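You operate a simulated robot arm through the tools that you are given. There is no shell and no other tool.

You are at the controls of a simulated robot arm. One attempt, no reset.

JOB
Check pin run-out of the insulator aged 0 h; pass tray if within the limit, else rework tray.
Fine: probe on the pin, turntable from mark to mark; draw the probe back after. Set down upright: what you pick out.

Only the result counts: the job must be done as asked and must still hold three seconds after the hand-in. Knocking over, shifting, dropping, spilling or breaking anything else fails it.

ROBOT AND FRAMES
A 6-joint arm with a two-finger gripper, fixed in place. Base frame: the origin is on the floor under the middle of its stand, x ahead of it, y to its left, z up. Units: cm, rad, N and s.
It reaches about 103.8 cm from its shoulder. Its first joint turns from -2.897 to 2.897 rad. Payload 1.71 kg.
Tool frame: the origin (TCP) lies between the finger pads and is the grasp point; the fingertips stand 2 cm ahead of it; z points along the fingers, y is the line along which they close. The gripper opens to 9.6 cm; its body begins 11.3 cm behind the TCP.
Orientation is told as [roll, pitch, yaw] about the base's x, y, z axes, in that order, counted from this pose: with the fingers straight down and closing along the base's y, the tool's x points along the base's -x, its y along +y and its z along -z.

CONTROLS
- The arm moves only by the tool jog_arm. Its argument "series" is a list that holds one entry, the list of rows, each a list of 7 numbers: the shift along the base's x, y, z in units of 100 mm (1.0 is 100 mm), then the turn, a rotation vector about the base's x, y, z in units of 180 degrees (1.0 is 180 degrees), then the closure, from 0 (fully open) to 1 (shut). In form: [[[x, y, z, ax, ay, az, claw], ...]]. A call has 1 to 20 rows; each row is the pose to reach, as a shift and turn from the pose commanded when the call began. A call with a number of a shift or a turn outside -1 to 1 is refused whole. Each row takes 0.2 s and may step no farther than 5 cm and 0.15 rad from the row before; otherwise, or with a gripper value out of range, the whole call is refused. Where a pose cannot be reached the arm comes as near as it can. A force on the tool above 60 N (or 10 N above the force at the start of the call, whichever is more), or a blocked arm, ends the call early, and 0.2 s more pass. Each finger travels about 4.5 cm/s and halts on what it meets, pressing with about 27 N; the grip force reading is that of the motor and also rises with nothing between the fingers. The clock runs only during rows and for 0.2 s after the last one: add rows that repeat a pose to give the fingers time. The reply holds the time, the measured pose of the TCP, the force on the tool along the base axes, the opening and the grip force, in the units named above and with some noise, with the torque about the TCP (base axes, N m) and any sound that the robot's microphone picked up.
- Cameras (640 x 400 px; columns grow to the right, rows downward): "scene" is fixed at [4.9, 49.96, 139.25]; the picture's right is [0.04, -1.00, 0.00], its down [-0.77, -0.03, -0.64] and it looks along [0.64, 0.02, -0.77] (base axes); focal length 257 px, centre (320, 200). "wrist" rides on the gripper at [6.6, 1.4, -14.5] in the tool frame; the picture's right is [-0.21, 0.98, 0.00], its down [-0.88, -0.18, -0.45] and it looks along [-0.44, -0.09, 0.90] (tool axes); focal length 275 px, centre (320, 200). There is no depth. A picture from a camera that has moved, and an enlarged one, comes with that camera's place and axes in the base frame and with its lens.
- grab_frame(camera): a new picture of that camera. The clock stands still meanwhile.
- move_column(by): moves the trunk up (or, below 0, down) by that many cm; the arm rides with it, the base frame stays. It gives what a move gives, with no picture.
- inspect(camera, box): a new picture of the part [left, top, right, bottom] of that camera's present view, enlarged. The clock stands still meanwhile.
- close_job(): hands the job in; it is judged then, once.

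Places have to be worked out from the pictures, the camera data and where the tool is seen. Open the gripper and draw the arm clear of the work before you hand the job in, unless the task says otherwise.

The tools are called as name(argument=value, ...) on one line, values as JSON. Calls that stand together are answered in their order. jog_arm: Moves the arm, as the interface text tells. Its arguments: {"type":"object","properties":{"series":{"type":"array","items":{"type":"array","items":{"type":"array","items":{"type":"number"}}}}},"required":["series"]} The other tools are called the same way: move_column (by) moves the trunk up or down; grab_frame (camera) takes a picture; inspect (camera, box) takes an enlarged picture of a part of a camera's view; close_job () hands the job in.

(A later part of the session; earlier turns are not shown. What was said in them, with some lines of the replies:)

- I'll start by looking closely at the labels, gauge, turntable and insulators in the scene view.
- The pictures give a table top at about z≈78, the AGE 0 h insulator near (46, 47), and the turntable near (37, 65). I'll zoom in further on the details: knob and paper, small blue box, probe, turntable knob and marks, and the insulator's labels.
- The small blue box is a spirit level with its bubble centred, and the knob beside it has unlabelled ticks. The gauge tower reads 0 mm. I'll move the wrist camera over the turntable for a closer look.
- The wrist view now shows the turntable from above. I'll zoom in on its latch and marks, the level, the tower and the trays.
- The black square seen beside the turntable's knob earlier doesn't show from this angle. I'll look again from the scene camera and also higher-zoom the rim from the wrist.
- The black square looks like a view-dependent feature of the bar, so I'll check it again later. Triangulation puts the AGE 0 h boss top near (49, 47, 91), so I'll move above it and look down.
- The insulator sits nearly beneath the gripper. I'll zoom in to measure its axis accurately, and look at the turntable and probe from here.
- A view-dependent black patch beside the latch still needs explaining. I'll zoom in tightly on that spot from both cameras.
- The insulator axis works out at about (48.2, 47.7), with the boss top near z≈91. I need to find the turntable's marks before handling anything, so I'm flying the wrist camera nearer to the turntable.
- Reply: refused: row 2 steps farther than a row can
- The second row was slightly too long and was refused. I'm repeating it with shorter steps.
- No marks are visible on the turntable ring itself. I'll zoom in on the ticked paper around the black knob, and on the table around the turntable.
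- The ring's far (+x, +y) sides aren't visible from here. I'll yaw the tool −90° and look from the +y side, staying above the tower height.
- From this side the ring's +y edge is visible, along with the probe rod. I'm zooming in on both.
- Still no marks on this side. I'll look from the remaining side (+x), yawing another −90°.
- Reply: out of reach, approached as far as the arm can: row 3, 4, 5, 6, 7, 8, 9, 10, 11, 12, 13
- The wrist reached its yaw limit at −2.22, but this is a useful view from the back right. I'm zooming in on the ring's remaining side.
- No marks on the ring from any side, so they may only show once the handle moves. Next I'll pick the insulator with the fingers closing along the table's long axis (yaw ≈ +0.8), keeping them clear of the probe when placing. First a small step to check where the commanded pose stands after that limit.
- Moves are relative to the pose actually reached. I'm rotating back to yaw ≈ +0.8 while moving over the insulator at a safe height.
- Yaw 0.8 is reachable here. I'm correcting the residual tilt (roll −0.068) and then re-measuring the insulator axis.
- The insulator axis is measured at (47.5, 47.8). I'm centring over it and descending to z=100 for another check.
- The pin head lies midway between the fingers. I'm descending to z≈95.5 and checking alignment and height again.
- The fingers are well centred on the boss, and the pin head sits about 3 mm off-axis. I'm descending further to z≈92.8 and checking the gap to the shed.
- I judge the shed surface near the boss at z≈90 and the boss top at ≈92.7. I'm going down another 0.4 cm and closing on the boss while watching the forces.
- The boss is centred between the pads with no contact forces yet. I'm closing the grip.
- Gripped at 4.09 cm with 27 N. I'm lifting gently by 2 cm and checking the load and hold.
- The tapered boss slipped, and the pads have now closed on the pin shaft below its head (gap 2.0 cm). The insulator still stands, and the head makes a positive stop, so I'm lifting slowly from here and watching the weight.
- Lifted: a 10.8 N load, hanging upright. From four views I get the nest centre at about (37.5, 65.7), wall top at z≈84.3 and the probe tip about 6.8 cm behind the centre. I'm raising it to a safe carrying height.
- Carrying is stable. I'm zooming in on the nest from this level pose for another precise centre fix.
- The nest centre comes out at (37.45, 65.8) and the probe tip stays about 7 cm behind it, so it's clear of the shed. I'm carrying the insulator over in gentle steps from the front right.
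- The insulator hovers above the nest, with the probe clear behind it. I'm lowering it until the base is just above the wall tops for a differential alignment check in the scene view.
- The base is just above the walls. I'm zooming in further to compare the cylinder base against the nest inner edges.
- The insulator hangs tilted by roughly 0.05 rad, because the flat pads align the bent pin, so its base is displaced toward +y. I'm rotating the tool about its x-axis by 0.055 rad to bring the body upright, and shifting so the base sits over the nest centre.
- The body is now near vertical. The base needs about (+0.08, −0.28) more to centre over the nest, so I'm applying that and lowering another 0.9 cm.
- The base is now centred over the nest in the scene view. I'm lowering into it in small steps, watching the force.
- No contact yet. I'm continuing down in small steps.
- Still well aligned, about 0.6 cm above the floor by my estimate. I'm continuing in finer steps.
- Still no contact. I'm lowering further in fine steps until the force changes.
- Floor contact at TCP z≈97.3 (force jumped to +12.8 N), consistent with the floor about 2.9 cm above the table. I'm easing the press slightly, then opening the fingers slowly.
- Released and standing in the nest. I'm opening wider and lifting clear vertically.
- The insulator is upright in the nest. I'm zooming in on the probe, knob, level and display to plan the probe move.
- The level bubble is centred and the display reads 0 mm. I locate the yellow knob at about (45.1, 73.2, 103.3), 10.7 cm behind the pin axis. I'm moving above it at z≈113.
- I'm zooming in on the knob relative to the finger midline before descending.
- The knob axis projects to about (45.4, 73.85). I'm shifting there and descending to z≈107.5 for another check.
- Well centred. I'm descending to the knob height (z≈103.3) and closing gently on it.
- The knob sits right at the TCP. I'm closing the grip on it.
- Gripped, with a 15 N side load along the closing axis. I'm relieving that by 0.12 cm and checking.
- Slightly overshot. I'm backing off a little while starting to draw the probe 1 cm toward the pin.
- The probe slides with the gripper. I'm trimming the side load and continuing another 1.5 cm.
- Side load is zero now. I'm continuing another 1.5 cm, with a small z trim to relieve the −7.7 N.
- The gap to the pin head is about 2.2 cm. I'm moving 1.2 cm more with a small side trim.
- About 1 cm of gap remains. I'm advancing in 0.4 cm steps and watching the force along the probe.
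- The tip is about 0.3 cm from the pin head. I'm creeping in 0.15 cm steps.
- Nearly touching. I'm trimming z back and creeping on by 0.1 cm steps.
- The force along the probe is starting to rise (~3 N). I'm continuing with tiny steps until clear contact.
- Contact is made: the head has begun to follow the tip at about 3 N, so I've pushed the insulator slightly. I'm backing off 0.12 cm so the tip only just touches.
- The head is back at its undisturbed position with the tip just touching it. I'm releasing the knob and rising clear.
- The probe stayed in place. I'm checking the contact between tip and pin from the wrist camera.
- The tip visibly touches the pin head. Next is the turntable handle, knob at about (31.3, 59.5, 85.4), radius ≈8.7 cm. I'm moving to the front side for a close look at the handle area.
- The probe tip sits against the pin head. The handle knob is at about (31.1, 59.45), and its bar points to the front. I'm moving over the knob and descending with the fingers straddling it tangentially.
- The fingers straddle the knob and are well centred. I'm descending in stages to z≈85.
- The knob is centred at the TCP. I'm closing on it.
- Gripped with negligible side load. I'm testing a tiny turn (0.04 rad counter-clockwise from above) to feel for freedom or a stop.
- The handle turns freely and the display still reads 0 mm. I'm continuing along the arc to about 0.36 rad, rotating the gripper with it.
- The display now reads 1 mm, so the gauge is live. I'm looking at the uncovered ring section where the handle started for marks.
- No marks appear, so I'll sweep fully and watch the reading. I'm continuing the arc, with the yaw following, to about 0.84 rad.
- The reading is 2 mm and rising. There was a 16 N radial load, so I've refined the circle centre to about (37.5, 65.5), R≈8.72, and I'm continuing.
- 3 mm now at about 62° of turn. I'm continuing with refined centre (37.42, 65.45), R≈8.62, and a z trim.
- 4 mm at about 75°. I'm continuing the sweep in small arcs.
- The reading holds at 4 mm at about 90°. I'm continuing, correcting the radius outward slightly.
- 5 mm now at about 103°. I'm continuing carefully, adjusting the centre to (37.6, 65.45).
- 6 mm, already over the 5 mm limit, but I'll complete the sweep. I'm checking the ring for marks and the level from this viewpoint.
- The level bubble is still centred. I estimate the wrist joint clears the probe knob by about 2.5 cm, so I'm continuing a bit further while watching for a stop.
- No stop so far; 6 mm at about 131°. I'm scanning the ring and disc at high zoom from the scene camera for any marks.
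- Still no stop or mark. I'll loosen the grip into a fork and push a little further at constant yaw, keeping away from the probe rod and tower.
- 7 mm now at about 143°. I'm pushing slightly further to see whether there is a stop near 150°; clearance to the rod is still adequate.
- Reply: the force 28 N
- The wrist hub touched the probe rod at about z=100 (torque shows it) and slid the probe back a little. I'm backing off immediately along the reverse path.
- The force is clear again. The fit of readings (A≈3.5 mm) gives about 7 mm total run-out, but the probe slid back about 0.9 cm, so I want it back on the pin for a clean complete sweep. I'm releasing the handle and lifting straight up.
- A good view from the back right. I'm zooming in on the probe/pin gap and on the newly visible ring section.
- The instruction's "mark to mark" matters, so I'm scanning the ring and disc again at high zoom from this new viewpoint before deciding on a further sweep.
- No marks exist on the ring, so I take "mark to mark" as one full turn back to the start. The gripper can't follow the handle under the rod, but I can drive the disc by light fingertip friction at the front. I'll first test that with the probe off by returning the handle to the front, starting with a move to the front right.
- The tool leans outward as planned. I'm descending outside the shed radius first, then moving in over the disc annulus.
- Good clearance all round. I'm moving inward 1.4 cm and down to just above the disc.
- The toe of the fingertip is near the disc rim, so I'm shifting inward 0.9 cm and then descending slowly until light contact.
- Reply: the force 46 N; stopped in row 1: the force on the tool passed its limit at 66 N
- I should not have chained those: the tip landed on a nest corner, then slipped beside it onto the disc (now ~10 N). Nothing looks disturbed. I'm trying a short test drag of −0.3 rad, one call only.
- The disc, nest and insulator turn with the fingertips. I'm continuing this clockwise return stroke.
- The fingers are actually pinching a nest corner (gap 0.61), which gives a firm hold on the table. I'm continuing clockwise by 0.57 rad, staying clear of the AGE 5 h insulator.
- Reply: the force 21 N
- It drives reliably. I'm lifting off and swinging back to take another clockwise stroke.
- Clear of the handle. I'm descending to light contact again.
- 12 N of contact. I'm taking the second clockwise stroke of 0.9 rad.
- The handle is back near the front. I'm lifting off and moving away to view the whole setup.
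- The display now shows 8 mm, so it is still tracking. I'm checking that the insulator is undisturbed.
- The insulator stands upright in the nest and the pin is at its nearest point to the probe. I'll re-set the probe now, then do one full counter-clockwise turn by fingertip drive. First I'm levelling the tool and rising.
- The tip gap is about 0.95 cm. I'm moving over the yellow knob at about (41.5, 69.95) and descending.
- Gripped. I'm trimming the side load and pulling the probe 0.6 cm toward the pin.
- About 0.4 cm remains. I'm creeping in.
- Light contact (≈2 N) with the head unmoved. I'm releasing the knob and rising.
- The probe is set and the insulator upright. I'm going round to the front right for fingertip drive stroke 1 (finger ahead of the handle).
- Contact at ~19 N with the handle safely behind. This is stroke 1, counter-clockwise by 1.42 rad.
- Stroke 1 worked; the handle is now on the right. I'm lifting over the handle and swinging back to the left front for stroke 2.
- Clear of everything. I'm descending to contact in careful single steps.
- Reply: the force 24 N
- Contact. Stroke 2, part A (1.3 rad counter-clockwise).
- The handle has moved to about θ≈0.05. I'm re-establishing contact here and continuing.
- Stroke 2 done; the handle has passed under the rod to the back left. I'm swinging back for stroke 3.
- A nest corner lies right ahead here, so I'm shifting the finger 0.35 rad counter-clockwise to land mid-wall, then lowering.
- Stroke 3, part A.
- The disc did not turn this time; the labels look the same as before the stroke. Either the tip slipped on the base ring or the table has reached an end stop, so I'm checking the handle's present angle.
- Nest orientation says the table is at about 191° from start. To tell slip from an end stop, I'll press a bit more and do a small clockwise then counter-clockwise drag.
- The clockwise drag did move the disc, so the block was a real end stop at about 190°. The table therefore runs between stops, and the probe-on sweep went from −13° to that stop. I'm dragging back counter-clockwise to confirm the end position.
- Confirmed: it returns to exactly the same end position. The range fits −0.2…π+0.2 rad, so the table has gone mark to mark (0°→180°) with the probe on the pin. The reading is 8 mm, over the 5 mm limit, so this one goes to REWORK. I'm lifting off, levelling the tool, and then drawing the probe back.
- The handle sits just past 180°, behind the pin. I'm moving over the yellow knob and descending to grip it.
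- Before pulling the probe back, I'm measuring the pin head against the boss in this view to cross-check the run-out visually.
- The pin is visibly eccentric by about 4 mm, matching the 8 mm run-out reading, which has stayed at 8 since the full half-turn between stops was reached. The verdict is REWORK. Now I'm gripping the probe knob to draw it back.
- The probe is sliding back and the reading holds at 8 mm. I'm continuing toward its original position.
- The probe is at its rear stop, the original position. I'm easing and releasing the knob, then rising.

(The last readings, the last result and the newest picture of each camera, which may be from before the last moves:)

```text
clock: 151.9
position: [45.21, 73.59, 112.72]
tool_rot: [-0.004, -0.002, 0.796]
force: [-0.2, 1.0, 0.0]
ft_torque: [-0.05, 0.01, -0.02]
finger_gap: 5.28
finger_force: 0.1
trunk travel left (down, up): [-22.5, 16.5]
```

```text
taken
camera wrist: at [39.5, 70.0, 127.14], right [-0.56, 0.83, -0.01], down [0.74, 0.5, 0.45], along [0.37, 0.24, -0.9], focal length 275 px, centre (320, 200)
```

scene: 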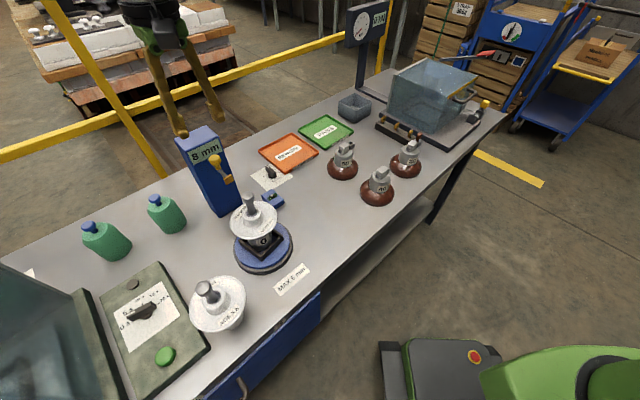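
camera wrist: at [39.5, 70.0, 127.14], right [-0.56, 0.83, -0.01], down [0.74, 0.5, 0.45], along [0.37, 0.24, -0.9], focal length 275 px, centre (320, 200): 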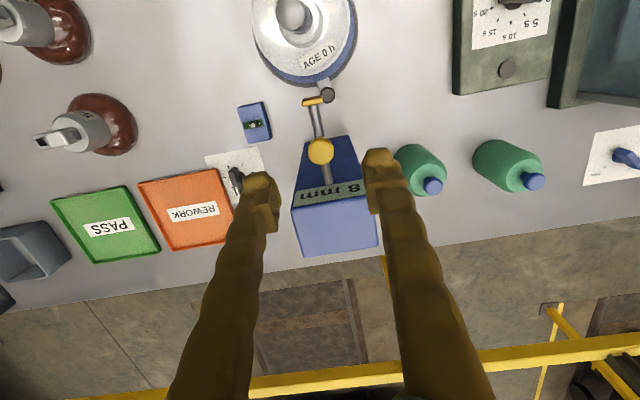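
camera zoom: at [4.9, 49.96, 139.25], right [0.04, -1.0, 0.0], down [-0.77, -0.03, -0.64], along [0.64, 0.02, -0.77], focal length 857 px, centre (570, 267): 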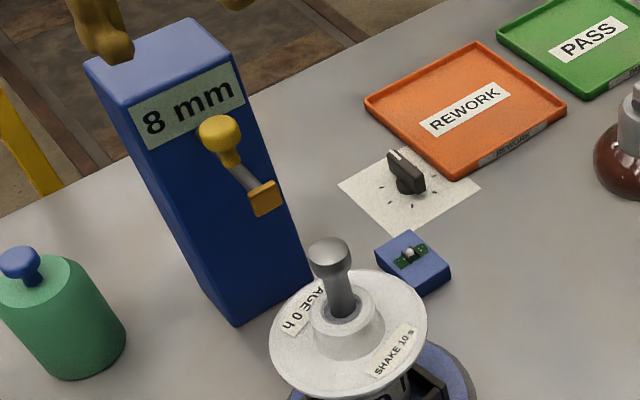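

The probe is back at its original place and the display reads 8 mm. Before picking the insulator I'm doing an empty dry run over the rework tray at about (74, 61.5) to verify reach with the intended yaw (−0.785).

jog_arm(series=[[[0.25, -0.1, 0, 0, 0, -0.042, 0.4], [0.5, -0.2, 0, 0, 0, -0.084, 0.4], [0.75, -0.3, 0, 0, 0, -0.126, 0.4], [0.98, -0.4, 0, 0, 0, -0.168, 0.4]]])

jog_arm(series=[[[0.25, -0.1, 0, 0, 0, -0.042, 0.4], [0.5, -0.2, 0, 0, 0, -0.084, 0.4], [0.75, -0.3, 0, 0, 0, -0.126, 0.4], [0.98, -0.4, 0, 0, 0, -0.168, 0.4]]])

jog_arm(series=[[[0.22, -0.1, 0, 0, 0, -0.042, 0.4], [0.44, -0.2, 0, 0, 0, -0.084, 0.4], [0.66, -0.3, 0, 0, 0, -0.126, 0.4], [0.88, -0.4, 0, 0, 0, -0.168, 0.4]]])

grab_frame(camera="wrist")

grab_frame(camera="scene")

```text
clock: 152.9
position: [55.06, 69.56, 112.82]
tool_rot: [-0.006, 0.0, 0.266]
force: [0.4, -0.1, -0.2]
ft_torque: [-0.03, -0.01, 0.03]
finger_gap: 5.74
finger_force: 0.1
trunk travel left (down, up): [-22.5, 16.5]
```

```text
clock: 153.9
position: [64.84, 65.53, 112.63]
tool_rot: [-0.008, 0.0, -0.262]
force: [-0.2, 0.1, -0.1]
ft_torque: [0.01, -0.02, 0.01]
finger_gap: 5.79
finger_force: 0.1
trunk travel left (down, up): [-22.5, 16.5]
```

```text
clock: 154.9
position: [73.7, 61.61, 112.59]
tool_rot: [-0.006, 0.0, -0.79]
force: [-0.6, -0.3, 0.0]
ft_torque: [0.0, -0.04, -0.02]
finger_gap: 5.77
finger_force: 0.1
trunk travel left (down, up): [-22.5, 16.5]
```

```text
taken
camera wrist: at [70.02, 67.37, 126.97], right [0.84, 0.54, -0.01], down [0.49, -0.75, 0.45], along [0.24, -0.38, -0.89], focal length 275 px, centre (320, 200)
```

wrist: 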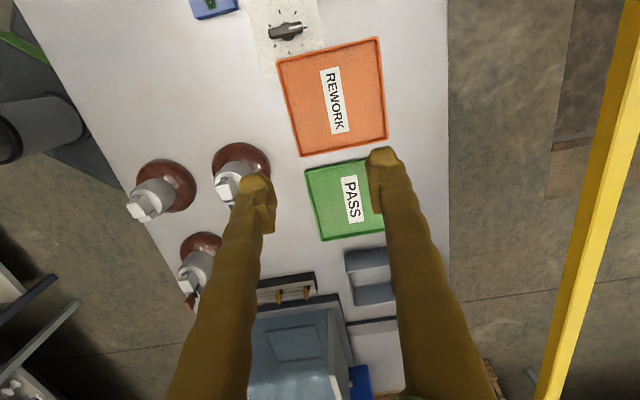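

```text
taken
```

scene: 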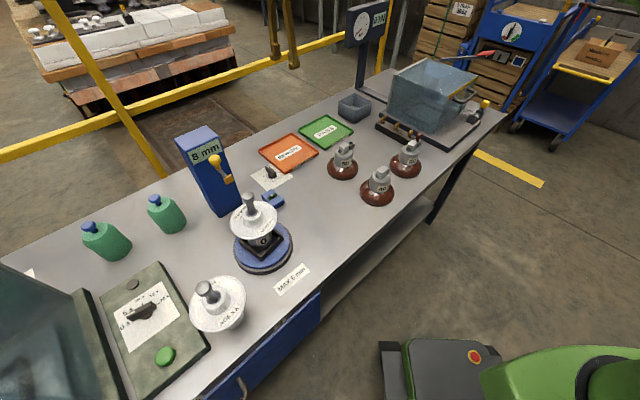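

The tray is within reach. I'm zooming in for an accurate tray centre.

inspect(camera="wrist", box=[260, 20, 410, 170])

inspect(camera="scene", box=[250, 125, 330, 180])

```text
2.67 times, centred on (335, 95) of wrist
camera zoom: at [70.02, 67.37, 126.97], right [0.84, 0.54, -0.01], down [0.49, -0.75, 0.45], along [0.24, -0.38, -0.89], focal length 734 px, centre (280, 480)
```

zoom: 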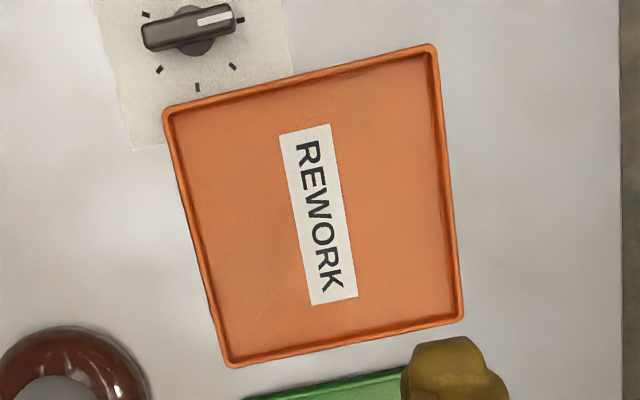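

```text
7.27 times, centred on (290, 152) of scene
camera zoom: at [4.9, 49.96, 139.25], right [0.04, -1.0, 0.0], down [-0.77, -0.03, -0.64], along [0.64, 0.02, -0.77], focal length 1869 px, centre (538, 546)
```

zoom: 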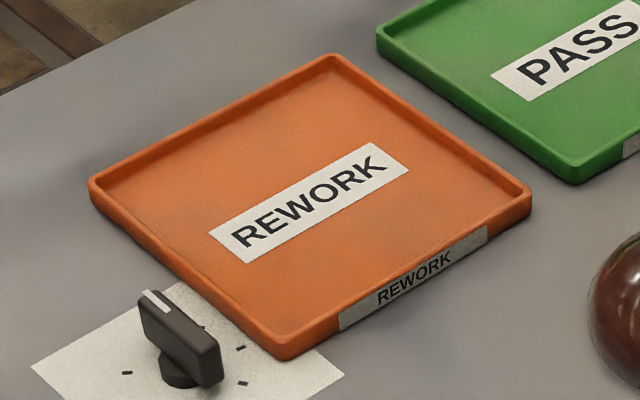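

Tray centre ≈ (75.25, 63.95). I'm testing reach at the lower carrying height there.

jog_arm(series=[[[0.03, 0.07, -0.25, 0, 0, 0, 0.4], [0.08, 0.15, -0.5, 0, 0, 0, 0.4], [0.08, 0.15, -0.95, 0, 0, 0, 0.4]]])

jog_arm(series=[[[0, 0, -0.3, 0, 0, 0, 0.4], [0, 0, -0.6, 0, 0, 0, 0.4]]])

```text
clock: 155.8
position: [74.34, 62.89, 103.12]
tool_rot: [-0.008, 0.001, -0.787]
force: [0.1, -0.8, 0.4]
ft_torque: [0.03, -0.04, 0.02]
finger_gap: 5.74
finger_force: 0.0
trunk travel left (down, up): [-22.5, 16.5]
```

```text
clock: 156.3
position: [74.36, 63.0, 97.1]
tool_rot: [-0.006, -0.003, -0.786]
force: [0.9, -0.9, 0.4]
ft_torque: [0.01, 0.02, 0.0]
finger_gap: 5.75
finger_force: 0.0
trunk travel left (down, up): [-22.5, 16.5]
```

Reach is fine. I'm returning above the insulator with yaw −0.785, the closing axis perpendicular to the pin's lean.

jog_arm(series=[[[0, 0, 0.4, 0, 0, 0, 0.4], [0, 0, 0.8, 0, 0, 0, 0.4], [-0.1, 0, 1.0, 0, 0, 0, 0.4]]])

jog_arm(series=[[[-0.3, 0.03, 0.2, 0, 0, 0, 0.4], [-0.65, 0.06, 0.5, 0, 0, 0, 0.4], [-1.0, 0.09, 0.6, 0, 0, 0, 0.4]]])

jog_arm(series=[[[-0.35, 0.03, 0, 0, 0, 0, 0.4], [-0.7, 0.06, 0, 0, 0, 0, 0.4], [-1.0, 0.09, 0, 0, 0, 0, 0.4]]])

jog_arm(series=[[[-0.35, 0.03, 0, 0, 0, 0, 0.4], [-0.7, 0.06, 0, 0, 0, 0, 0.4], [-1.0, 0.07, 0, 0, 0, 0, 0.4]]])

jog_arm(series=[[[-0.3, 0.0, 0, 0, 0, 0, 0.4], [-0.58, 0.02, 0, 0, 0, 0, 0.4], [-0.58, 0.02, 0, 0, 0, 0, 0.4]]])

grab_frame(camera="wrist")

```text
clock: 157.2
position: [73.46, 63.07, 107.13]
tool_rot: [-0.008, -0.001, -0.786]
force: [0.3, 0.5, -0.1]
ft_torque: [-0.04, 0.03, -0.02]
finger_gap: 5.75
finger_force: 0.0
trunk travel left (down, up): [-22.5, 16.5]
```

```text
clock: 157.9
position: [63.31, 63.91, 113.21]
tool_rot: [-0.006, 0.0, -0.785]
force: [-0.5, 0.5, -0.8]
ft_torque: [0.03, 0.0, 0.02]
finger_gap: 5.74
finger_force: 0.0
trunk travel left (down, up): [-22.5, 16.5]
```

```text
clock: 158.8
position: [53.36, 64.77, 113.18]
tool_rot: [-0.007, 0.0, -0.788]
force: [0.7, -0.3, -0.5]
ft_torque: [0.02, 0.04, 0.04]
finger_gap: 5.77
finger_force: 0.0
trunk travel left (down, up): [-22.5, 16.5]
```

```text
clock: 159.6
position: [43.34, 65.5, 113.16]
tool_rot: [-0.007, 0.0, -0.787]
force: [1.2, 0.2, 0.4]
ft_torque: [-0.05, 0.02, 0.01]
finger_gap: 5.76
finger_force: 0.0
trunk travel left (down, up): [-22.5, 16.5]
```

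```text
clock: 160.3
position: [37.55, 65.63, 113.15]
tool_rot: [-0.007, 0.002, -0.787]
force: [0.6, 0.4, -0.3]
ft_torque: [0.0, -0.02, 0.01]
finger_gap: 5.76
finger_force: 0.1
trunk travel left (down, up): [-22.5, 16.5]
```

```text
taken
camera wrist: at [33.98, 71.45, 127.66], right [0.84, 0.54, -0.01], down [0.49, -0.75, 0.45], along [0.24, -0.38, -0.89], focal length 275 px, centre (320, 200)
```

wrist: 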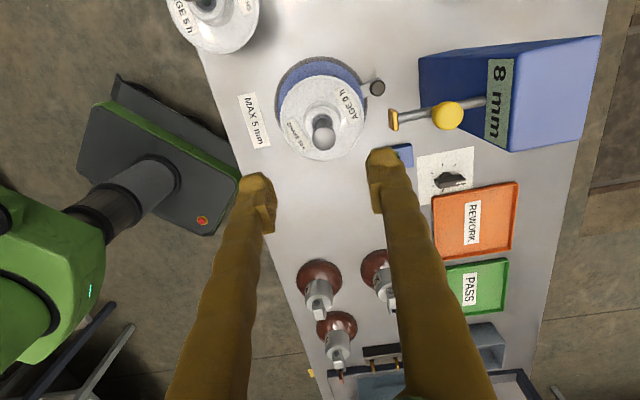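

The pin head is right below the TCP. I'm zooming in to refine.

inspect(camera="wrist", box=[265, 65, 385, 175])

```text
3.64 times, centred on (325, 120) of wrist
camera zoom: at [33.98, 71.45, 127.66], right [0.84, 0.54, -0.01], down [0.49, -0.75, 0.45], along [0.24, -0.38, -0.89], focal length 1001 px, centre (302, 491)
```

zoom: 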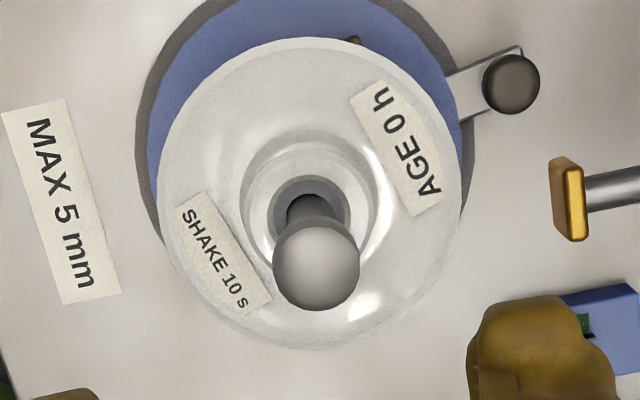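

jog_arm(series=[[[0.014, 0.009, -0.4, 0, 0, 0, 0.4], [0.028, 0.018, -0.8, 0, 0, 0, 0.4], [0.028, 0.018, -1.0, 0, 0, 0, 0.4], [0.028, 0.018, -1.0, 0, 0, 0, 0.4]]])

inspect(camera="wrist", box=[220, 80, 420, 250])

inspect(camera="scene", box=[210, 150, 310, 270])

```text
clock: 161.3
position: [37.9, 66.04, 103.11]
tool_rot: [-0.007, 0.002, -0.787]
force: [-0.3, 0.1, -0.5]
ft_torque: [-0.02, -0.01, -0.01]
finger_gap: 5.77
finger_force: 0.1
trunk travel left (down, up): [-22.5, 16.5]
```

```text
2.35 times, centred on (320, 165) of wrist
camera zoom: at [34.3, 71.76, 117.6], right [0.84, 0.54, -0.01], down [0.49, -0.75, 0.45], along [0.24, -0.38, -0.89], focal length 648 px, centre (320, 282)
```

zoom: 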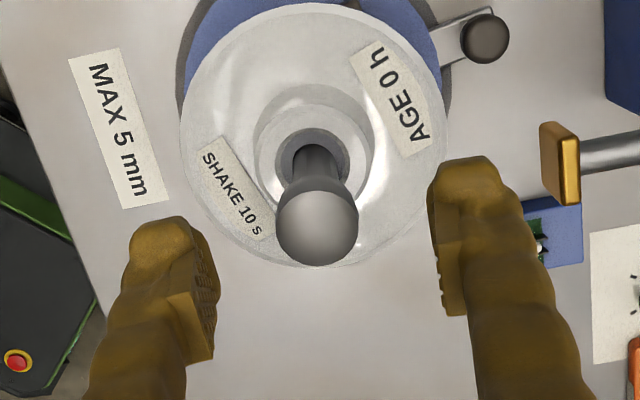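

```text
3.33 times, centred on (260, 210) of scene
camera zoom: at [4.9, 49.96, 139.25], right [0.04, -1.0, 0.0], down [-0.77, -0.03, -0.64], along [0.64, 0.02, -0.77], focal length 857 px, centre (520, 167)
```

zoom: 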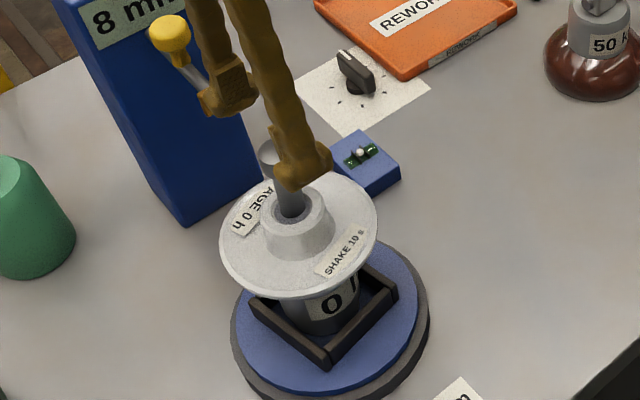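

Nicely centred between the pads. I'm shifting 0.35 cm forward and descending to the shaft.

jog_arm(series=[[[0.024, -0.024, -0.15, 0, 0, 0, 0.4], [0.024, -0.024, -0.35, 0, 0, 0, 0.4], [0.024, -0.024, -0.55, 0, 0, 0, 0.4], [0.024, -0.024, -0.55, 0, 0, 0, 0.5]]])

inspect(camera="wrist", box=[220, 80, 420, 250])

inspect(camera="scene", box=[210, 150, 310, 270])

```text
clock: 162.3
position: [38.2, 65.57, 97.6]
tool_rot: [-0.007, 0.0, -0.788]
force: [0.3, -0.2, -0.9]
ft_torque: [-0.03, -0.01, -0.02]
finger_gap: 4.81
finger_force: 0.1
trunk travel left (down, up): [-22.5, 16.5]
```

```text
2.35 times, centred on (320, 165) of wrist
camera zoom: at [34.54, 71.42, 112.04], right [0.84, 0.54, -0.01], down [0.49, -0.75, 0.45], along [0.24, -0.38, -0.89], focal length 648 px, centre (320, 282)
```

zoom: 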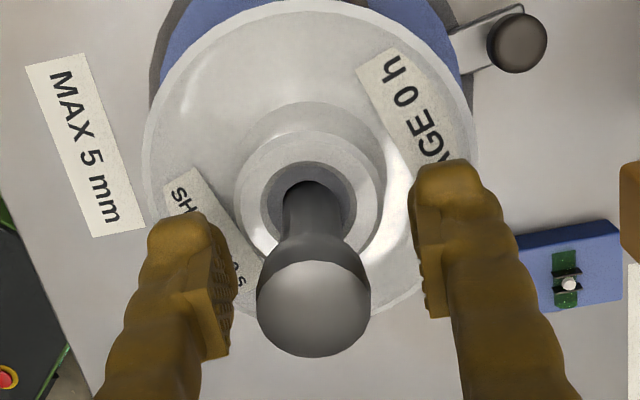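

```text
3.33 times, centred on (260, 210) of scene
camera zoom: at [4.9, 49.96, 139.25], right [0.04, -1.0, 0.0], down [-0.77, -0.03, -0.64], along [0.64, 0.02, -0.77], focal length 857 px, centre (520, 167)
```

zoom: 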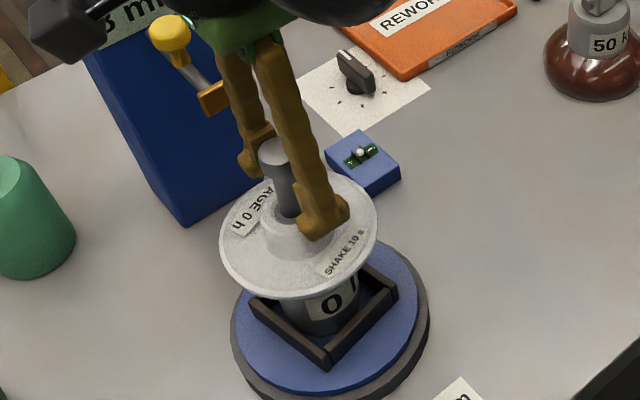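

jog_arm(series=[[[-0.015, -0.011, 0, 0, 0, 0, 0.6], [-0.015, -0.011, 0, 0, 0, 0, 0.7], [-0.015, -0.011, 0, 0, 0, 0, 0.8], [-0.015, -0.011, 0, 0, 0, 0, 0.9], [-0.015, -0.011, 0, 0, 0, 0, 1.0], [-0.015, -0.011, 0, 0, 0, 0, 1.0]]])

inspect(camera="wrist", box=[220, 80, 420, 250])

```text
clock: 163.8
position: [38.05, 65.4, 97.71]
tool_rot: [-0.005, -0.001, -0.788]
force: [-0.1, 3.2, -0.2]
ft_torque: [0.07, 0.14, -0.09]
finger_gap: 1.86
finger_force: 26.7
trunk travel left (down, up): [-22.5, 16.5]
```

```text
2.35 times, centred on (320, 165) of wrist
camera zoom: at [34.37, 71.31, 112.08], right [0.84, 0.54, -0.01], down [0.49, -0.75, 0.45], along [0.24, -0.38, -0.89], focal length 648 px, centre (320, 282)
```

zoom: 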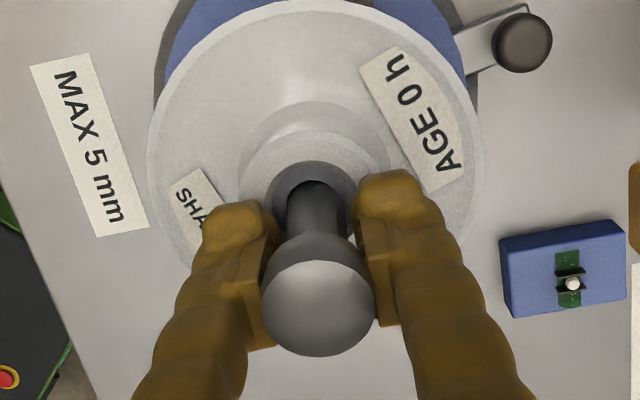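

Gripped on the shaft (gap 1.86 cm). I'm lifting gently.

jog_arm(series=[[[0, 0, 0.03, 0, 0, 0, 1], [0, 0, 0.07, 0, 0, 0, 1], [0, 0, 0.12, 0, 0, 0, 1], [0, 0, 0.18, 0, 0, 0, 1], [0, 0, 0.25, 0, 0, 0, 1], [0, 0, 0.32, 0, 0, 0, 1], [0, 0, 0.4, 0, 0, 0, 1], [0, 0, 0.4, 0, 0, 0, 1]]])

inspect(camera="scene", box=[210, 150, 310, 270])

inspect(camera="wrist", box=[220, 80, 420, 250])

```text
clock: 165.6
position: [38.09, 65.57, 101.63]
tool_rot: [-0.006, 0.0, -0.788]
force: [0.4, 0.5, -9.0]
ft_torque: [-0.01, -0.04, 0.01]
finger_gap: 1.82
finger_force: 26.8
trunk travel left (down, up): [-22.5, 16.5]
```

```text
3.33 times, centred on (260, 210) of scene
camera zoom: at [4.9, 49.96, 139.25], right [0.04, -1.0, 0.0], down [-0.77, -0.03, -0.64], along [0.64, 0.02, -0.77], focal length 857 px, centre (520, 167)
```

zoom: 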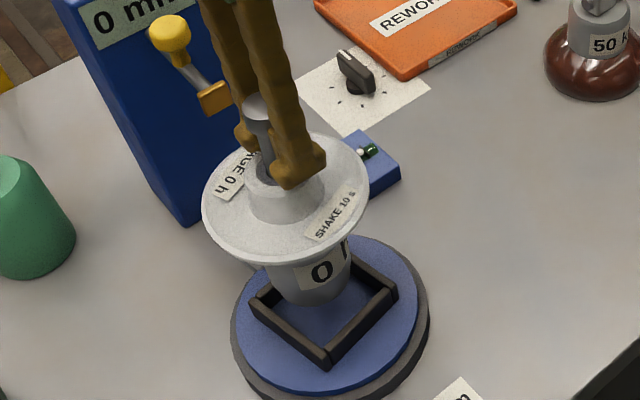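

```text
2.35 times, centred on (320, 165) of wrist
camera zoom: at [34.41, 71.34, 116.09], right [0.84, 0.54, -0.01], down [0.49, -0.75, 0.45], along [0.24, -0.38, -0.89], focal length 648 px, centre (320, 282)
```

zoom: 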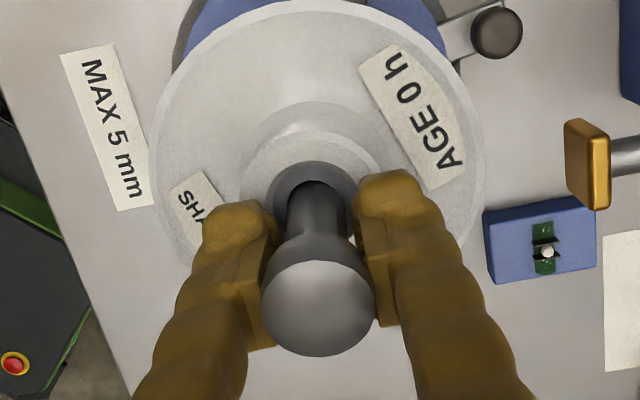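

Lifted cleanly (9–10 N) and hanging upright. I'm raising it higher so the shed clears the probe, then carrying it toward the rework tray.

jog_arm(series=[[[-0.02, -0.02, 0.15, 0, 0, 0, 1], [-0.03, -0.03, 0.3, 0, 0, 0, 1], [-0.03, -0.03, 0.45, 0, 0, 0, 1], [-0.03, -0.03, 0.6, 0, 0, 0, 1], [-0.03, -0.03, 0.75, 0, 0, 0, 1], [-0.03, -0.03, 0.9, 0, 0, 0, 1], [-0.03, -0.03, 1.0, 0, 0, 0, 1]]])

jog_arm(series=[[[0.15, -0.12, 0.08, 0, 0, 0, 1], [0.3, -0.24, 0.1, 0, 0, 0, 1], [0.45, -0.36, 0.1, 0, 0, 0, 1], [0.62, -0.44, 0.1, 0, 0, 0, 1], [0.8, -0.48, 0.1, 0, 0, 0, 1], [0.98, -0.5, 0.1, 0, 0, 0, 1]]])

grab_frame(camera="scene")

```text
clock: 167.2
position: [37.75, 65.27, 111.7]
tool_rot: [-0.008, -0.001, -0.788]
force: [-0.3, 0.2, -11.4]
ft_torque: [-0.06, -0.05, -0.01]
finger_gap: 1.83
finger_force: 26.5
trunk travel left (down, up): [-22.5, 16.5]
```

```text
clock: 168.6
position: [47.53, 60.23, 112.69]
tool_rot: [-0.006, -0.002, -0.788]
force: [0.4, 0.2, -9.8]
ft_torque: [-0.07, -0.08, 0.0]
finger_gap: 1.79
finger_force: 27.3
trunk travel left (down, up): [-22.5, 16.5]
```

```text
taken
```

scene: 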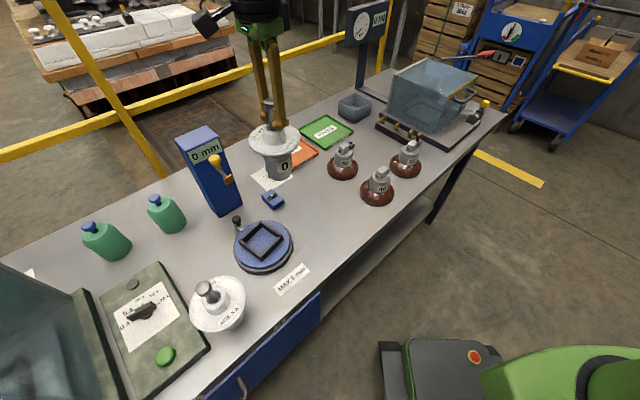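

inspect(camera="wrist", box=[220, 80, 420, 250])

inspect(camera="scene", box=[235, 70, 315, 190])

```text
2.35 times, centred on (320, 165) of wrist
camera zoom: at [43.87, 66.02, 127.04], right [0.84, 0.55, -0.01], down [0.49, -0.75, 0.45], along [0.24, -0.38, -0.89], focal length 648 px, centre (320, 282)
```

zoom: 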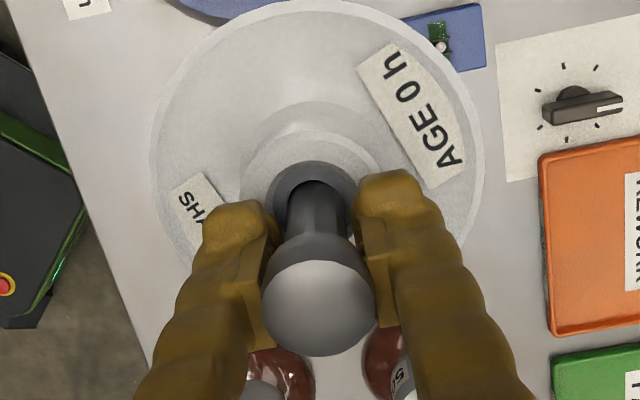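

```text
3.33 times, centred on (275, 130) of scene
camera zoom: at [4.9, 49.96, 139.25], right [0.04, -1.0, 0.0], down [-0.77, -0.03, -0.64], along [0.64, 0.02, -0.77], focal length 857 px, centre (470, 433)
```

zoom: 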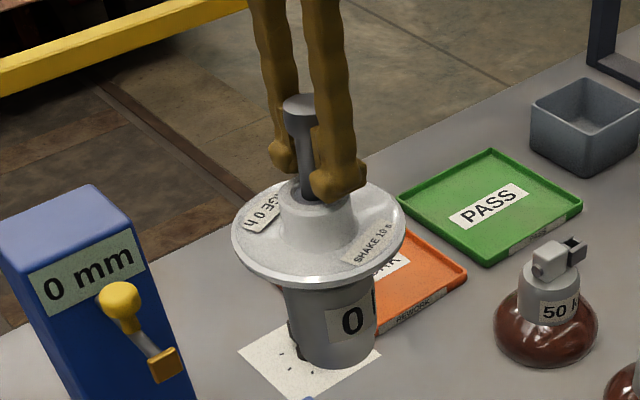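

The grip hasn't slipped and the insulator hangs upright. I'm continuing to the rework tray.

jog_arm(series=[[[0.18, 0.02, 0, 0, 0, 0, 1], [0.36, 0.04, 0, 0, 0, 0, 1], [0.54, 0.06, 0, 0, 0, 0, 1], [0.72, 0.08, 0, 0, 0, 0, 1], [0.9, 0.1, 0, 0, 0, 0, 1], [0.9, 0.1, 0, 0, 0, 0, 1]]])

jog_arm(series=[[[0.18, 0.02, 0, 0, 0, 0, 1], [0.36, 0.04, 0, 0, 0, 0, 1], [0.54, 0.06, 0, 0, 0, 0, 1], [0.72, 0.08, 0, 0, 0, 0, 1], [0.9, 0.1, 0, 0, 0, 0, 1], [0.9, 0.1, 0, 0, 0, 0, 1]]])

jog_arm(series=[[[0.18, 0.02, 0, 0, 0, 0, 1], [0.36, 0.04, 0, 0, 0, 0, 1], [0.54, 0.06, 0, 0, 0, 0, 1], [0.72, 0.08, 0, 0, 0, 0, 1], [0.9, 0.1, 0, 0, 0, 0, 1], [0.9, 0.1, 0, 0, 0, 0, 1]]])

grab_frame(camera="scene")

grab_frame(camera="wrist")

```text
clock: 169.9
position: [56.67, 61.29, 112.5]
tool_rot: [-0.005, -0.002, -0.786]
force: [1.1, 0.3, -10.9]
ft_torque: [-0.07, -0.02, -0.01]
finger_gap: 1.83
finger_force: 27.0
trunk travel left (down, up): [-22.5, 16.5]
```

```text
clock: 171.3
position: [65.54, 62.3, 112.59]
tool_rot: [-0.007, -0.001, -0.787]
force: [0.1, -0.1, -10.5]
ft_torque: [-0.05, -0.1, 0.0]
finger_gap: 1.84
finger_force: 27.0
trunk travel left (down, up): [-22.5, 16.5]
```

```text
clock: 172.8
position: [74.56, 63.37, 112.49]
tool_rot: [-0.01, 0.0, -0.788]
force: [0.1, 0.9, -10.8]
ft_torque: [-0.05, 0.01, 0.0]
finger_gap: 1.85
finger_force: 26.4
trunk travel left (down, up): [-22.5, 16.5]
```

```text
taken
```

scene: 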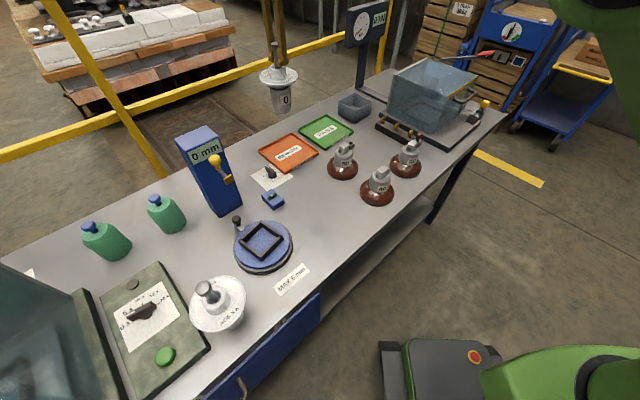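

```text
taken
camera wrist: at [70.91, 69.12, 126.92], right [0.84, 0.55, -0.01], down [0.49, -0.75, 0.45], along [0.24, -0.38, -0.89], focal length 275 px, centre (320, 200)
```

wrist: 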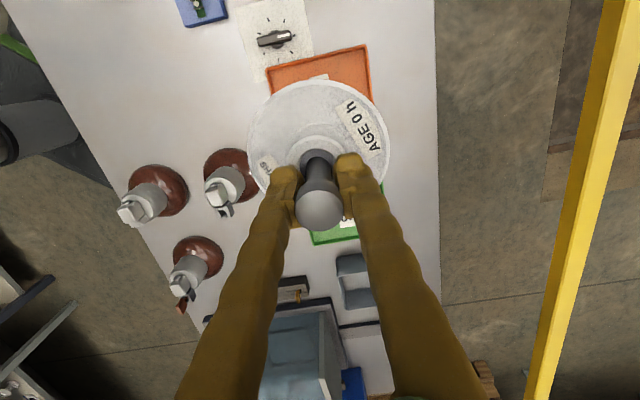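

The projected landing point is at the tray centre. I'm descending toward the tray.

jog_arm(series=[[[0.02, 0.02, -0.15, 0, 0, 0, 1], [0.03, 0.03, -0.3, 0, 0, 0, 1], [0.03, 0.03, -0.45, 0, 0, 0, 1], [0.03, 0.03, -0.6, 0, 0, 0, 1], [0.03, 0.03, -0.75, 0, 0, 0, 1], [0.03, 0.03, -0.9, 0, 0, 0, 1], [0.03, 0.03, -0.9, 0, 0, 0, 1]]])

jog_arm(series=[[[0, 0, -0.12, 0, 0, 0, 1], [0, 0, -0.24, 0, 0, 0, 1], [0, 0, -0.36, 0, 0, 0, 1], [0, 0, -0.48, 0, 0, 0, 1], [0, 0, -0.57, 0, 0, 0, 1], [0, 0, -0.57, 0, 0, 0, 1]]])

inspect(camera="scene", box=[240, 100, 340, 190])

```text
clock: 174.3
position: [74.79, 63.59, 103.57]
tool_rot: [-0.007, 0.0, -0.787]
force: [-0.5, 0.0, -10.3]
ft_torque: [-0.08, -0.03, 0.02]
finger_gap: 1.85
finger_force: 27.1
trunk travel left (down, up): [-22.5, 16.5]
```

```text
clock: 175.8
position: [74.7, 63.54, 97.85]
tool_rot: [-0.008, -0.001, -0.787]
force: [-1.6, 0.1, -10.6]
ft_torque: [-0.08, -0.04, -0.01]
finger_gap: 1.82
finger_force: 26.8
trunk travel left (down, up): [-22.5, 16.5]
```

```text
4.44 times, centred on (290, 145) of scene
camera zoom: at [4.9, 49.96, 139.25], right [0.04, -1.0, 0.0], down [-0.77, -0.03, -0.64], along [0.64, 0.02, -0.77], focal length 1142 px, centre (453, 444)
```

zoom: 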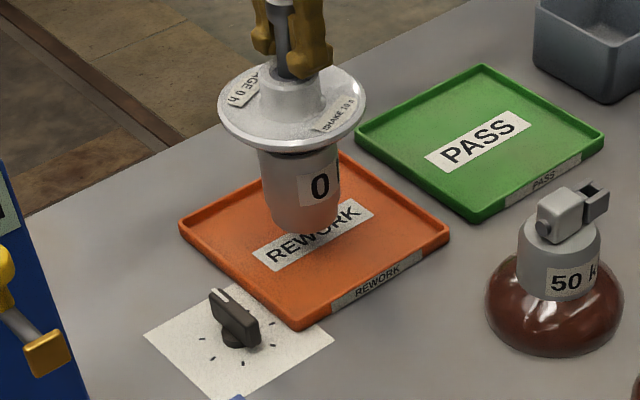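

It's hovering over the tray centre. I'm lowering the last few centimetres in small steps.

jog_arm(series=[[[0, 0, -0.06, 0, 0, 0, 1], [0, 0, -0.12, 0, 0, 0, 1], [0, 0, -0.18, 0, 0, 0, 1], [0, 0, -0.18, 0, 0, 0, 1]]])

inspect(camera="scene", box=[240, 100, 340, 190])

```text
clock: 176.8
position: [74.79, 63.67, 96.05]
tool_rot: [-0.007, 0.001, -0.787]
force: [0.8, 0.1, -10.5]
ft_torque: [-0.02, -0.03, -0.01]
finger_gap: 1.84
finger_force: 27.2
trunk travel left (down, up): [-22.5, 16.5]
```

```text
4.44 times, centred on (290, 145) of scene
camera zoom: at [4.9, 49.96, 139.25], right [0.04, -1.0, 0.0], down [-0.77, -0.03, -0.64], along [0.64, 0.02, -0.77], focal length 1142 px, centre (453, 444)
```

zoom: 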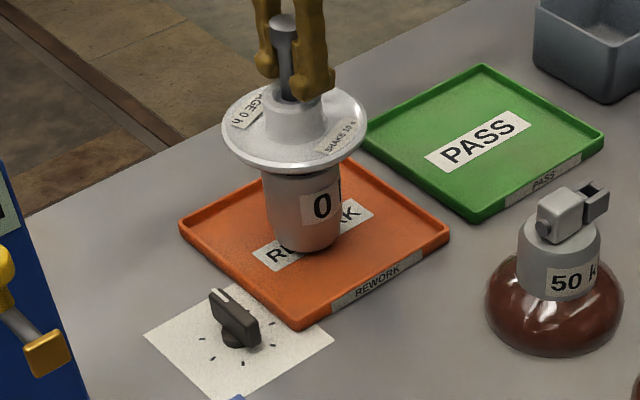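

jog_arm(series=[[[0, 0, -0.015, 0, 0, 0, 1], [0, 0, -0.03, 0, 0, 0, 1], [0, 0, -0.03, 0, 0, 0, 1]]])

```text
clock: 177.6
position: [74.79, 63.6, 95.7]
tool_rot: [-0.008, 0.0, -0.788]
force: [-0.1, 0.1, -10.4]
ft_torque: [-0.04, 0.0, -0.04]
finger_gap: 1.84
finger_force: 26.9
trunk travel left (down, up): [-22.5, 16.5]
```

jog_arm(series=[[[0, 0, -0.01, 0, 0, 0, 1], [0, 0, -0.02, 0, 0, 0, 1], [0, 0, -0.02, 0, 0, 0, 1]]])

```text
clock: 178.3
position: [74.79, 63.45, 95.54]
tool_rot: [-0.008, -0.001, -0.788]
force: [0.1, 0.8, -10.4]
ft_torque: [-0.07, -0.07, 0.0]
finger_gap: 1.82
finger_force: 27.3
trunk travel left (down, up): [-22.5, 16.5]
```

jog_arm(series=[[[0, 0, -0.01, 0, 0, 0, 1], [0, 0, -0.02, 0, 0, 0, 1], [0, 0, -0.02, 0, 0, 0, 1]]])

```text
clock: 179.2
position: [74.67, 63.62, 95.28]
tool_rot: [-0.006, 0.0, -0.789]
force: [0.5, -1.3, -9.7]
ft_torque: [-0.07, -0.05, -0.02]
finger_gap: 1.82
finger_force: 26.9
trunk travel left (down, up): [-22.5, 16.5]
```

jog_arm(series=[[[0, 0, -0.008, 0, 0, 0, 1], [0, 0, -0.015, 0, 0, 0, 1], [0, 0, -0.015, 0, 0, 0, 1]]])

```text
clock: 179.9
position: [74.79, 63.56, 95.4]
tool_rot: [-0.007, 0.002, -0.787]
force: [3.7, 0.7, 6.5]
ft_torque: [0.06, -0.12, 0.0]
finger_gap: 1.85
finger_force: 27.3
trunk travel left (down, up): [-22.5, 16.5]
```

Contact with the tray floor (force rose to +6.5 N, small torque so nearly flat). I'm checking the view, then releasing.

inspect(camera="scene", box=[250, 105, 330, 180])

jog_arm(series=[[[0, 0, 0.003, 0, 0, 0, 0.95], [0, 0, 0.003, 0, 0, 0, 0.85], [0, 0, 0.003, 0, 0, 0, 0.78], [0, 0, 0.003, 0, 0, 0, 0.74], [0, 0, 0.003, 0, 0, 0, 0.7], [0, 0, 0.003, 0, 0, 0, 0.68]]])

inspect(camera="scene", box=[250, 105, 330, 180])

inspect(camera="wrist", box=[220, 80, 420, 250])

```text
5.33 times, centred on (290, 142) of scene
camera zoom: at [4.9, 49.96, 139.25], right [0.04, -1.0, 0.0], down [-0.77, -0.03, -0.64], along [0.64, 0.02, -0.77], focal length 1370 px, centre (480, 507)
```

zoom: 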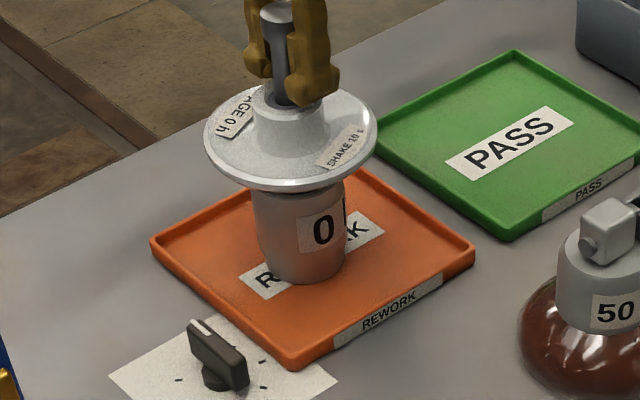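

```text
clock: 181.3
position: [74.69, 63.61, 95.26]
tool_rot: [-0.008, -0.001, -0.787]
force: [-0.1, -0.6, -0.3]
ft_torque: [-0.03, -0.04, 0.06]
finger_gap: 3.06
finger_force: 0.1
trunk travel left (down, up): [-22.5, 16.5]
```

```text
5.33 times, centred on (290, 142) of scene
camera zoom: at [4.9, 49.96, 139.25], right [0.04, -1.0, 0.0], down [-0.77, -0.03, -0.64], along [0.64, 0.02, -0.77], focal length 1370 px, centre (480, 507)
```

zoom: 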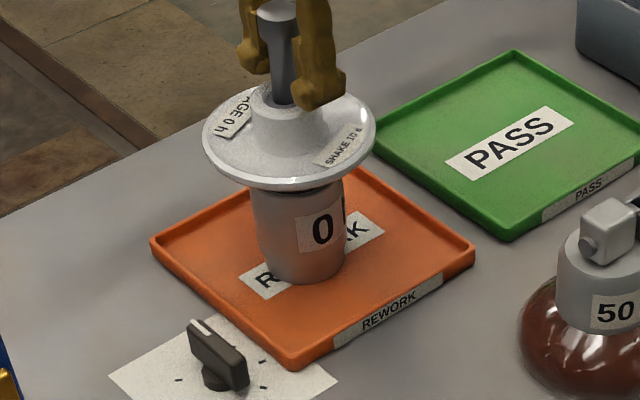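

```text
2.35 times, centred on (320, 165) of wrist
camera zoom: at [71.13, 69.35, 109.72], right [0.84, 0.54, -0.01], down [0.49, -0.75, 0.45], along [0.24, -0.38, -0.89], focal length 648 px, centre (320, 282)
```

zoom: 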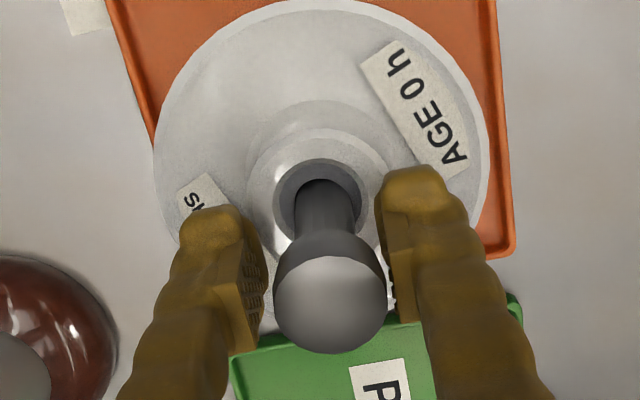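

It's standing upright in the rework tray. I'm opening wider and lifting straight clear.

jog_arm(series=[[[0, 0, 0.003, 0, 0, 0, 0.5], [0, 0, 0.003, 0, 0, 0, 0.35], [0, 0, 0.003, 0, 0, 0, 0.3], [0, 0, 0.1, 0, 0, 0, 0.3], [0, 0, 0.3, 0, 0, 0, 0.3], [0, 0, 0.6, 0, 0, 0, 0.3], [0, 0, 1.0, 0, 0, 0, 0.3]]])

jog_arm(series=[[[0, 0, 0.4, 0, 0, 0, 0.2], [0, 0, 0.8, 0, 0, 0, 0.1], [0, 0, 1.0, 0, 0, 0, 0]]])

grab_frame(camera="scene")

inspect(camera="scene", box=[250, 105, 330, 180])

```text
clock: 182.9
position: [74.92, 63.64, 105.36]
tool_rot: [-0.007, 0.0, -0.788]
force: [0.5, 0.1, -0.7]
ft_torque: [-0.03, 0.02, -0.02]
finger_gap: 6.72
finger_force: 0.1
trunk travel left (down, up): [-22.5, 16.5]
```

```text
clock: 183.8
position: [74.75, 63.62, 115.29]
tool_rot: [-0.006, 0.001, -0.787]
force: [-0.5, -0.8, -0.4]
ft_torque: [0.04, -0.02, -0.01]
finger_gap: 9.63
finger_force: 0.0
trunk travel left (down, up): [-22.5, 16.5]
```

```text
taken
```

scene: 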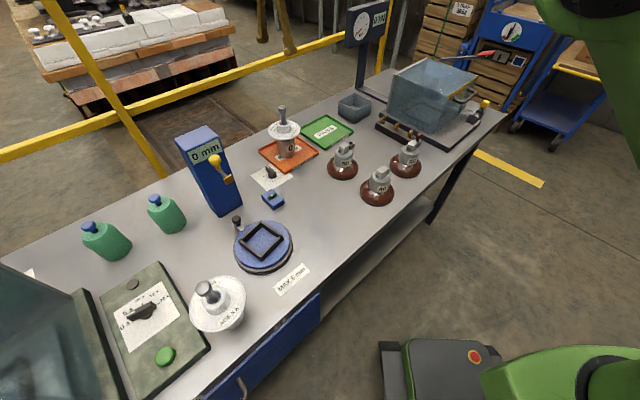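

```text
5.33 times, centred on (290, 142) of scene
camera zoom: at [4.9, 49.96, 139.25], right [0.04, -1.0, 0.0], down [-0.77, -0.03, -0.64], along [0.64, 0.02, -0.77], focal length 1370 px, centre (480, 507)
```

zoom: 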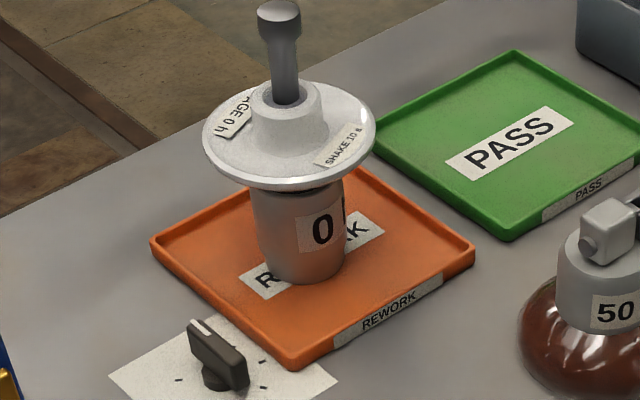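

The insulator stands upright in the rework tray, the probe is back, and everything else is unchanged. I'm drawing the arm up and clear before handing in.

jog_arm(series=[[[-0.1, -0.1, 0.4, 0, 0, 0, 0], [-0.4, -0.35, 0.6, 0, 0, 0, 0], [-0.7, -0.65, 0.6, 0, 0, 0, 0], [-1.0, -0.95, 0.6, 0, 0, 0, 0]]])

jog_arm(series=[[[-0.3, -0.3, 0, 0, 0, 0, 0], [-0.6, -0.6, 0, 0, 0, 0, 0], [-0.9, -0.9, 0, 0, 0, 0, 0], [-0.9, -0.9, 0, 0, 0, 0, 0]]])

grab_frame(camera="scene")

grab_frame(camera="wrist")

```text
clock: 184.8
position: [64.82, 54.23, 121.23]
tool_rot: [-0.008, -0.001, -0.786]
force: [-0.1, 0.1, -0.8]
ft_torque: [0.0, 0.02, 0.01]
finger_gap: 9.61
finger_force: 0.0
trunk travel left (down, up): [-22.5, 16.5]
```

```text
clock: 185.8
position: [55.82, 44.98, 121.43]
tool_rot: [-0.006, -0.002, -0.788]
force: [-0.6, 0.1, -0.2]
ft_torque: [0.08, -0.07, 0.0]
finger_gap: 9.61
finger_force: 0.0
trunk travel left (down, up): [-22.5, 16.5]
```

```text
taken
```

scene: 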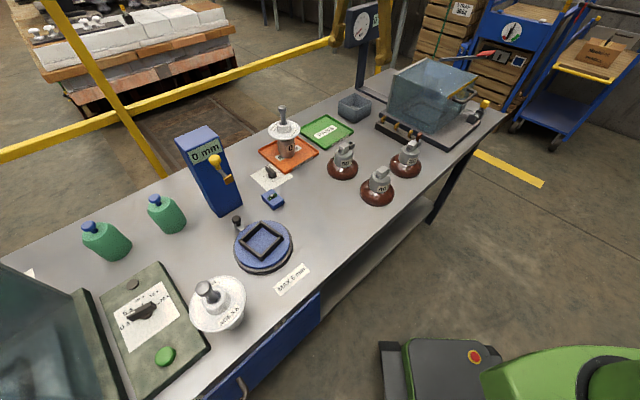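

```text
taken
camera wrist: at [52.17, 50.73, 135.83], right [0.84, 0.54, -0.01], down [0.49, -0.75, 0.45], along [0.24, -0.38, -0.9], focal length 275 px, centre (320, 200)
```

wrist: 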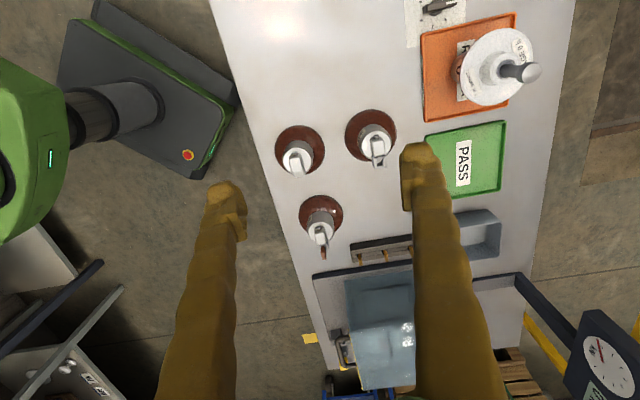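

The insulator is upright in the rework tray (8 mm measured against a 5 mm limit). The probe is drawn back, the gripper is open, the arm is clear and the other items are in place, so I'm handing in.

close_job()

```text
The job is handed in.
```

The insulator aged 0 h measured 8 mm pin run-out against the 5 mm limit, so it is now standing upright in the rework tray. The job is handed in.

- **Marks:** I could not find any marks on the turntable. I turned it with the probe on the pin from just behind its start position to an end stop about 190° round, and took that as mark to mark. I could not confirm it.
- **Reading:** The display climbed to 7 mm on a first partial turn and to 8 mm while I was turning the table back with the probe off the pin. It stayed at 8 mm through the full turn, and looking down on it, the pin head sits roughly 4 mm off centre.
- **Probe:** My wrist bumped the probe rod during that first turn and slid it back about 1 cm. I set it against the pin again before the full turn. It is now drawn back to where it started.
- **Turntable:** The handle is left at the far end of its travel, not at the front where it began. I turned the disc partly by dragging the fingertips on it. One of those touch-downs reached 66 N and slid off, but I saw no damage.

Nothing else on the bench looks moved, and the arm is clear with the gripper open.
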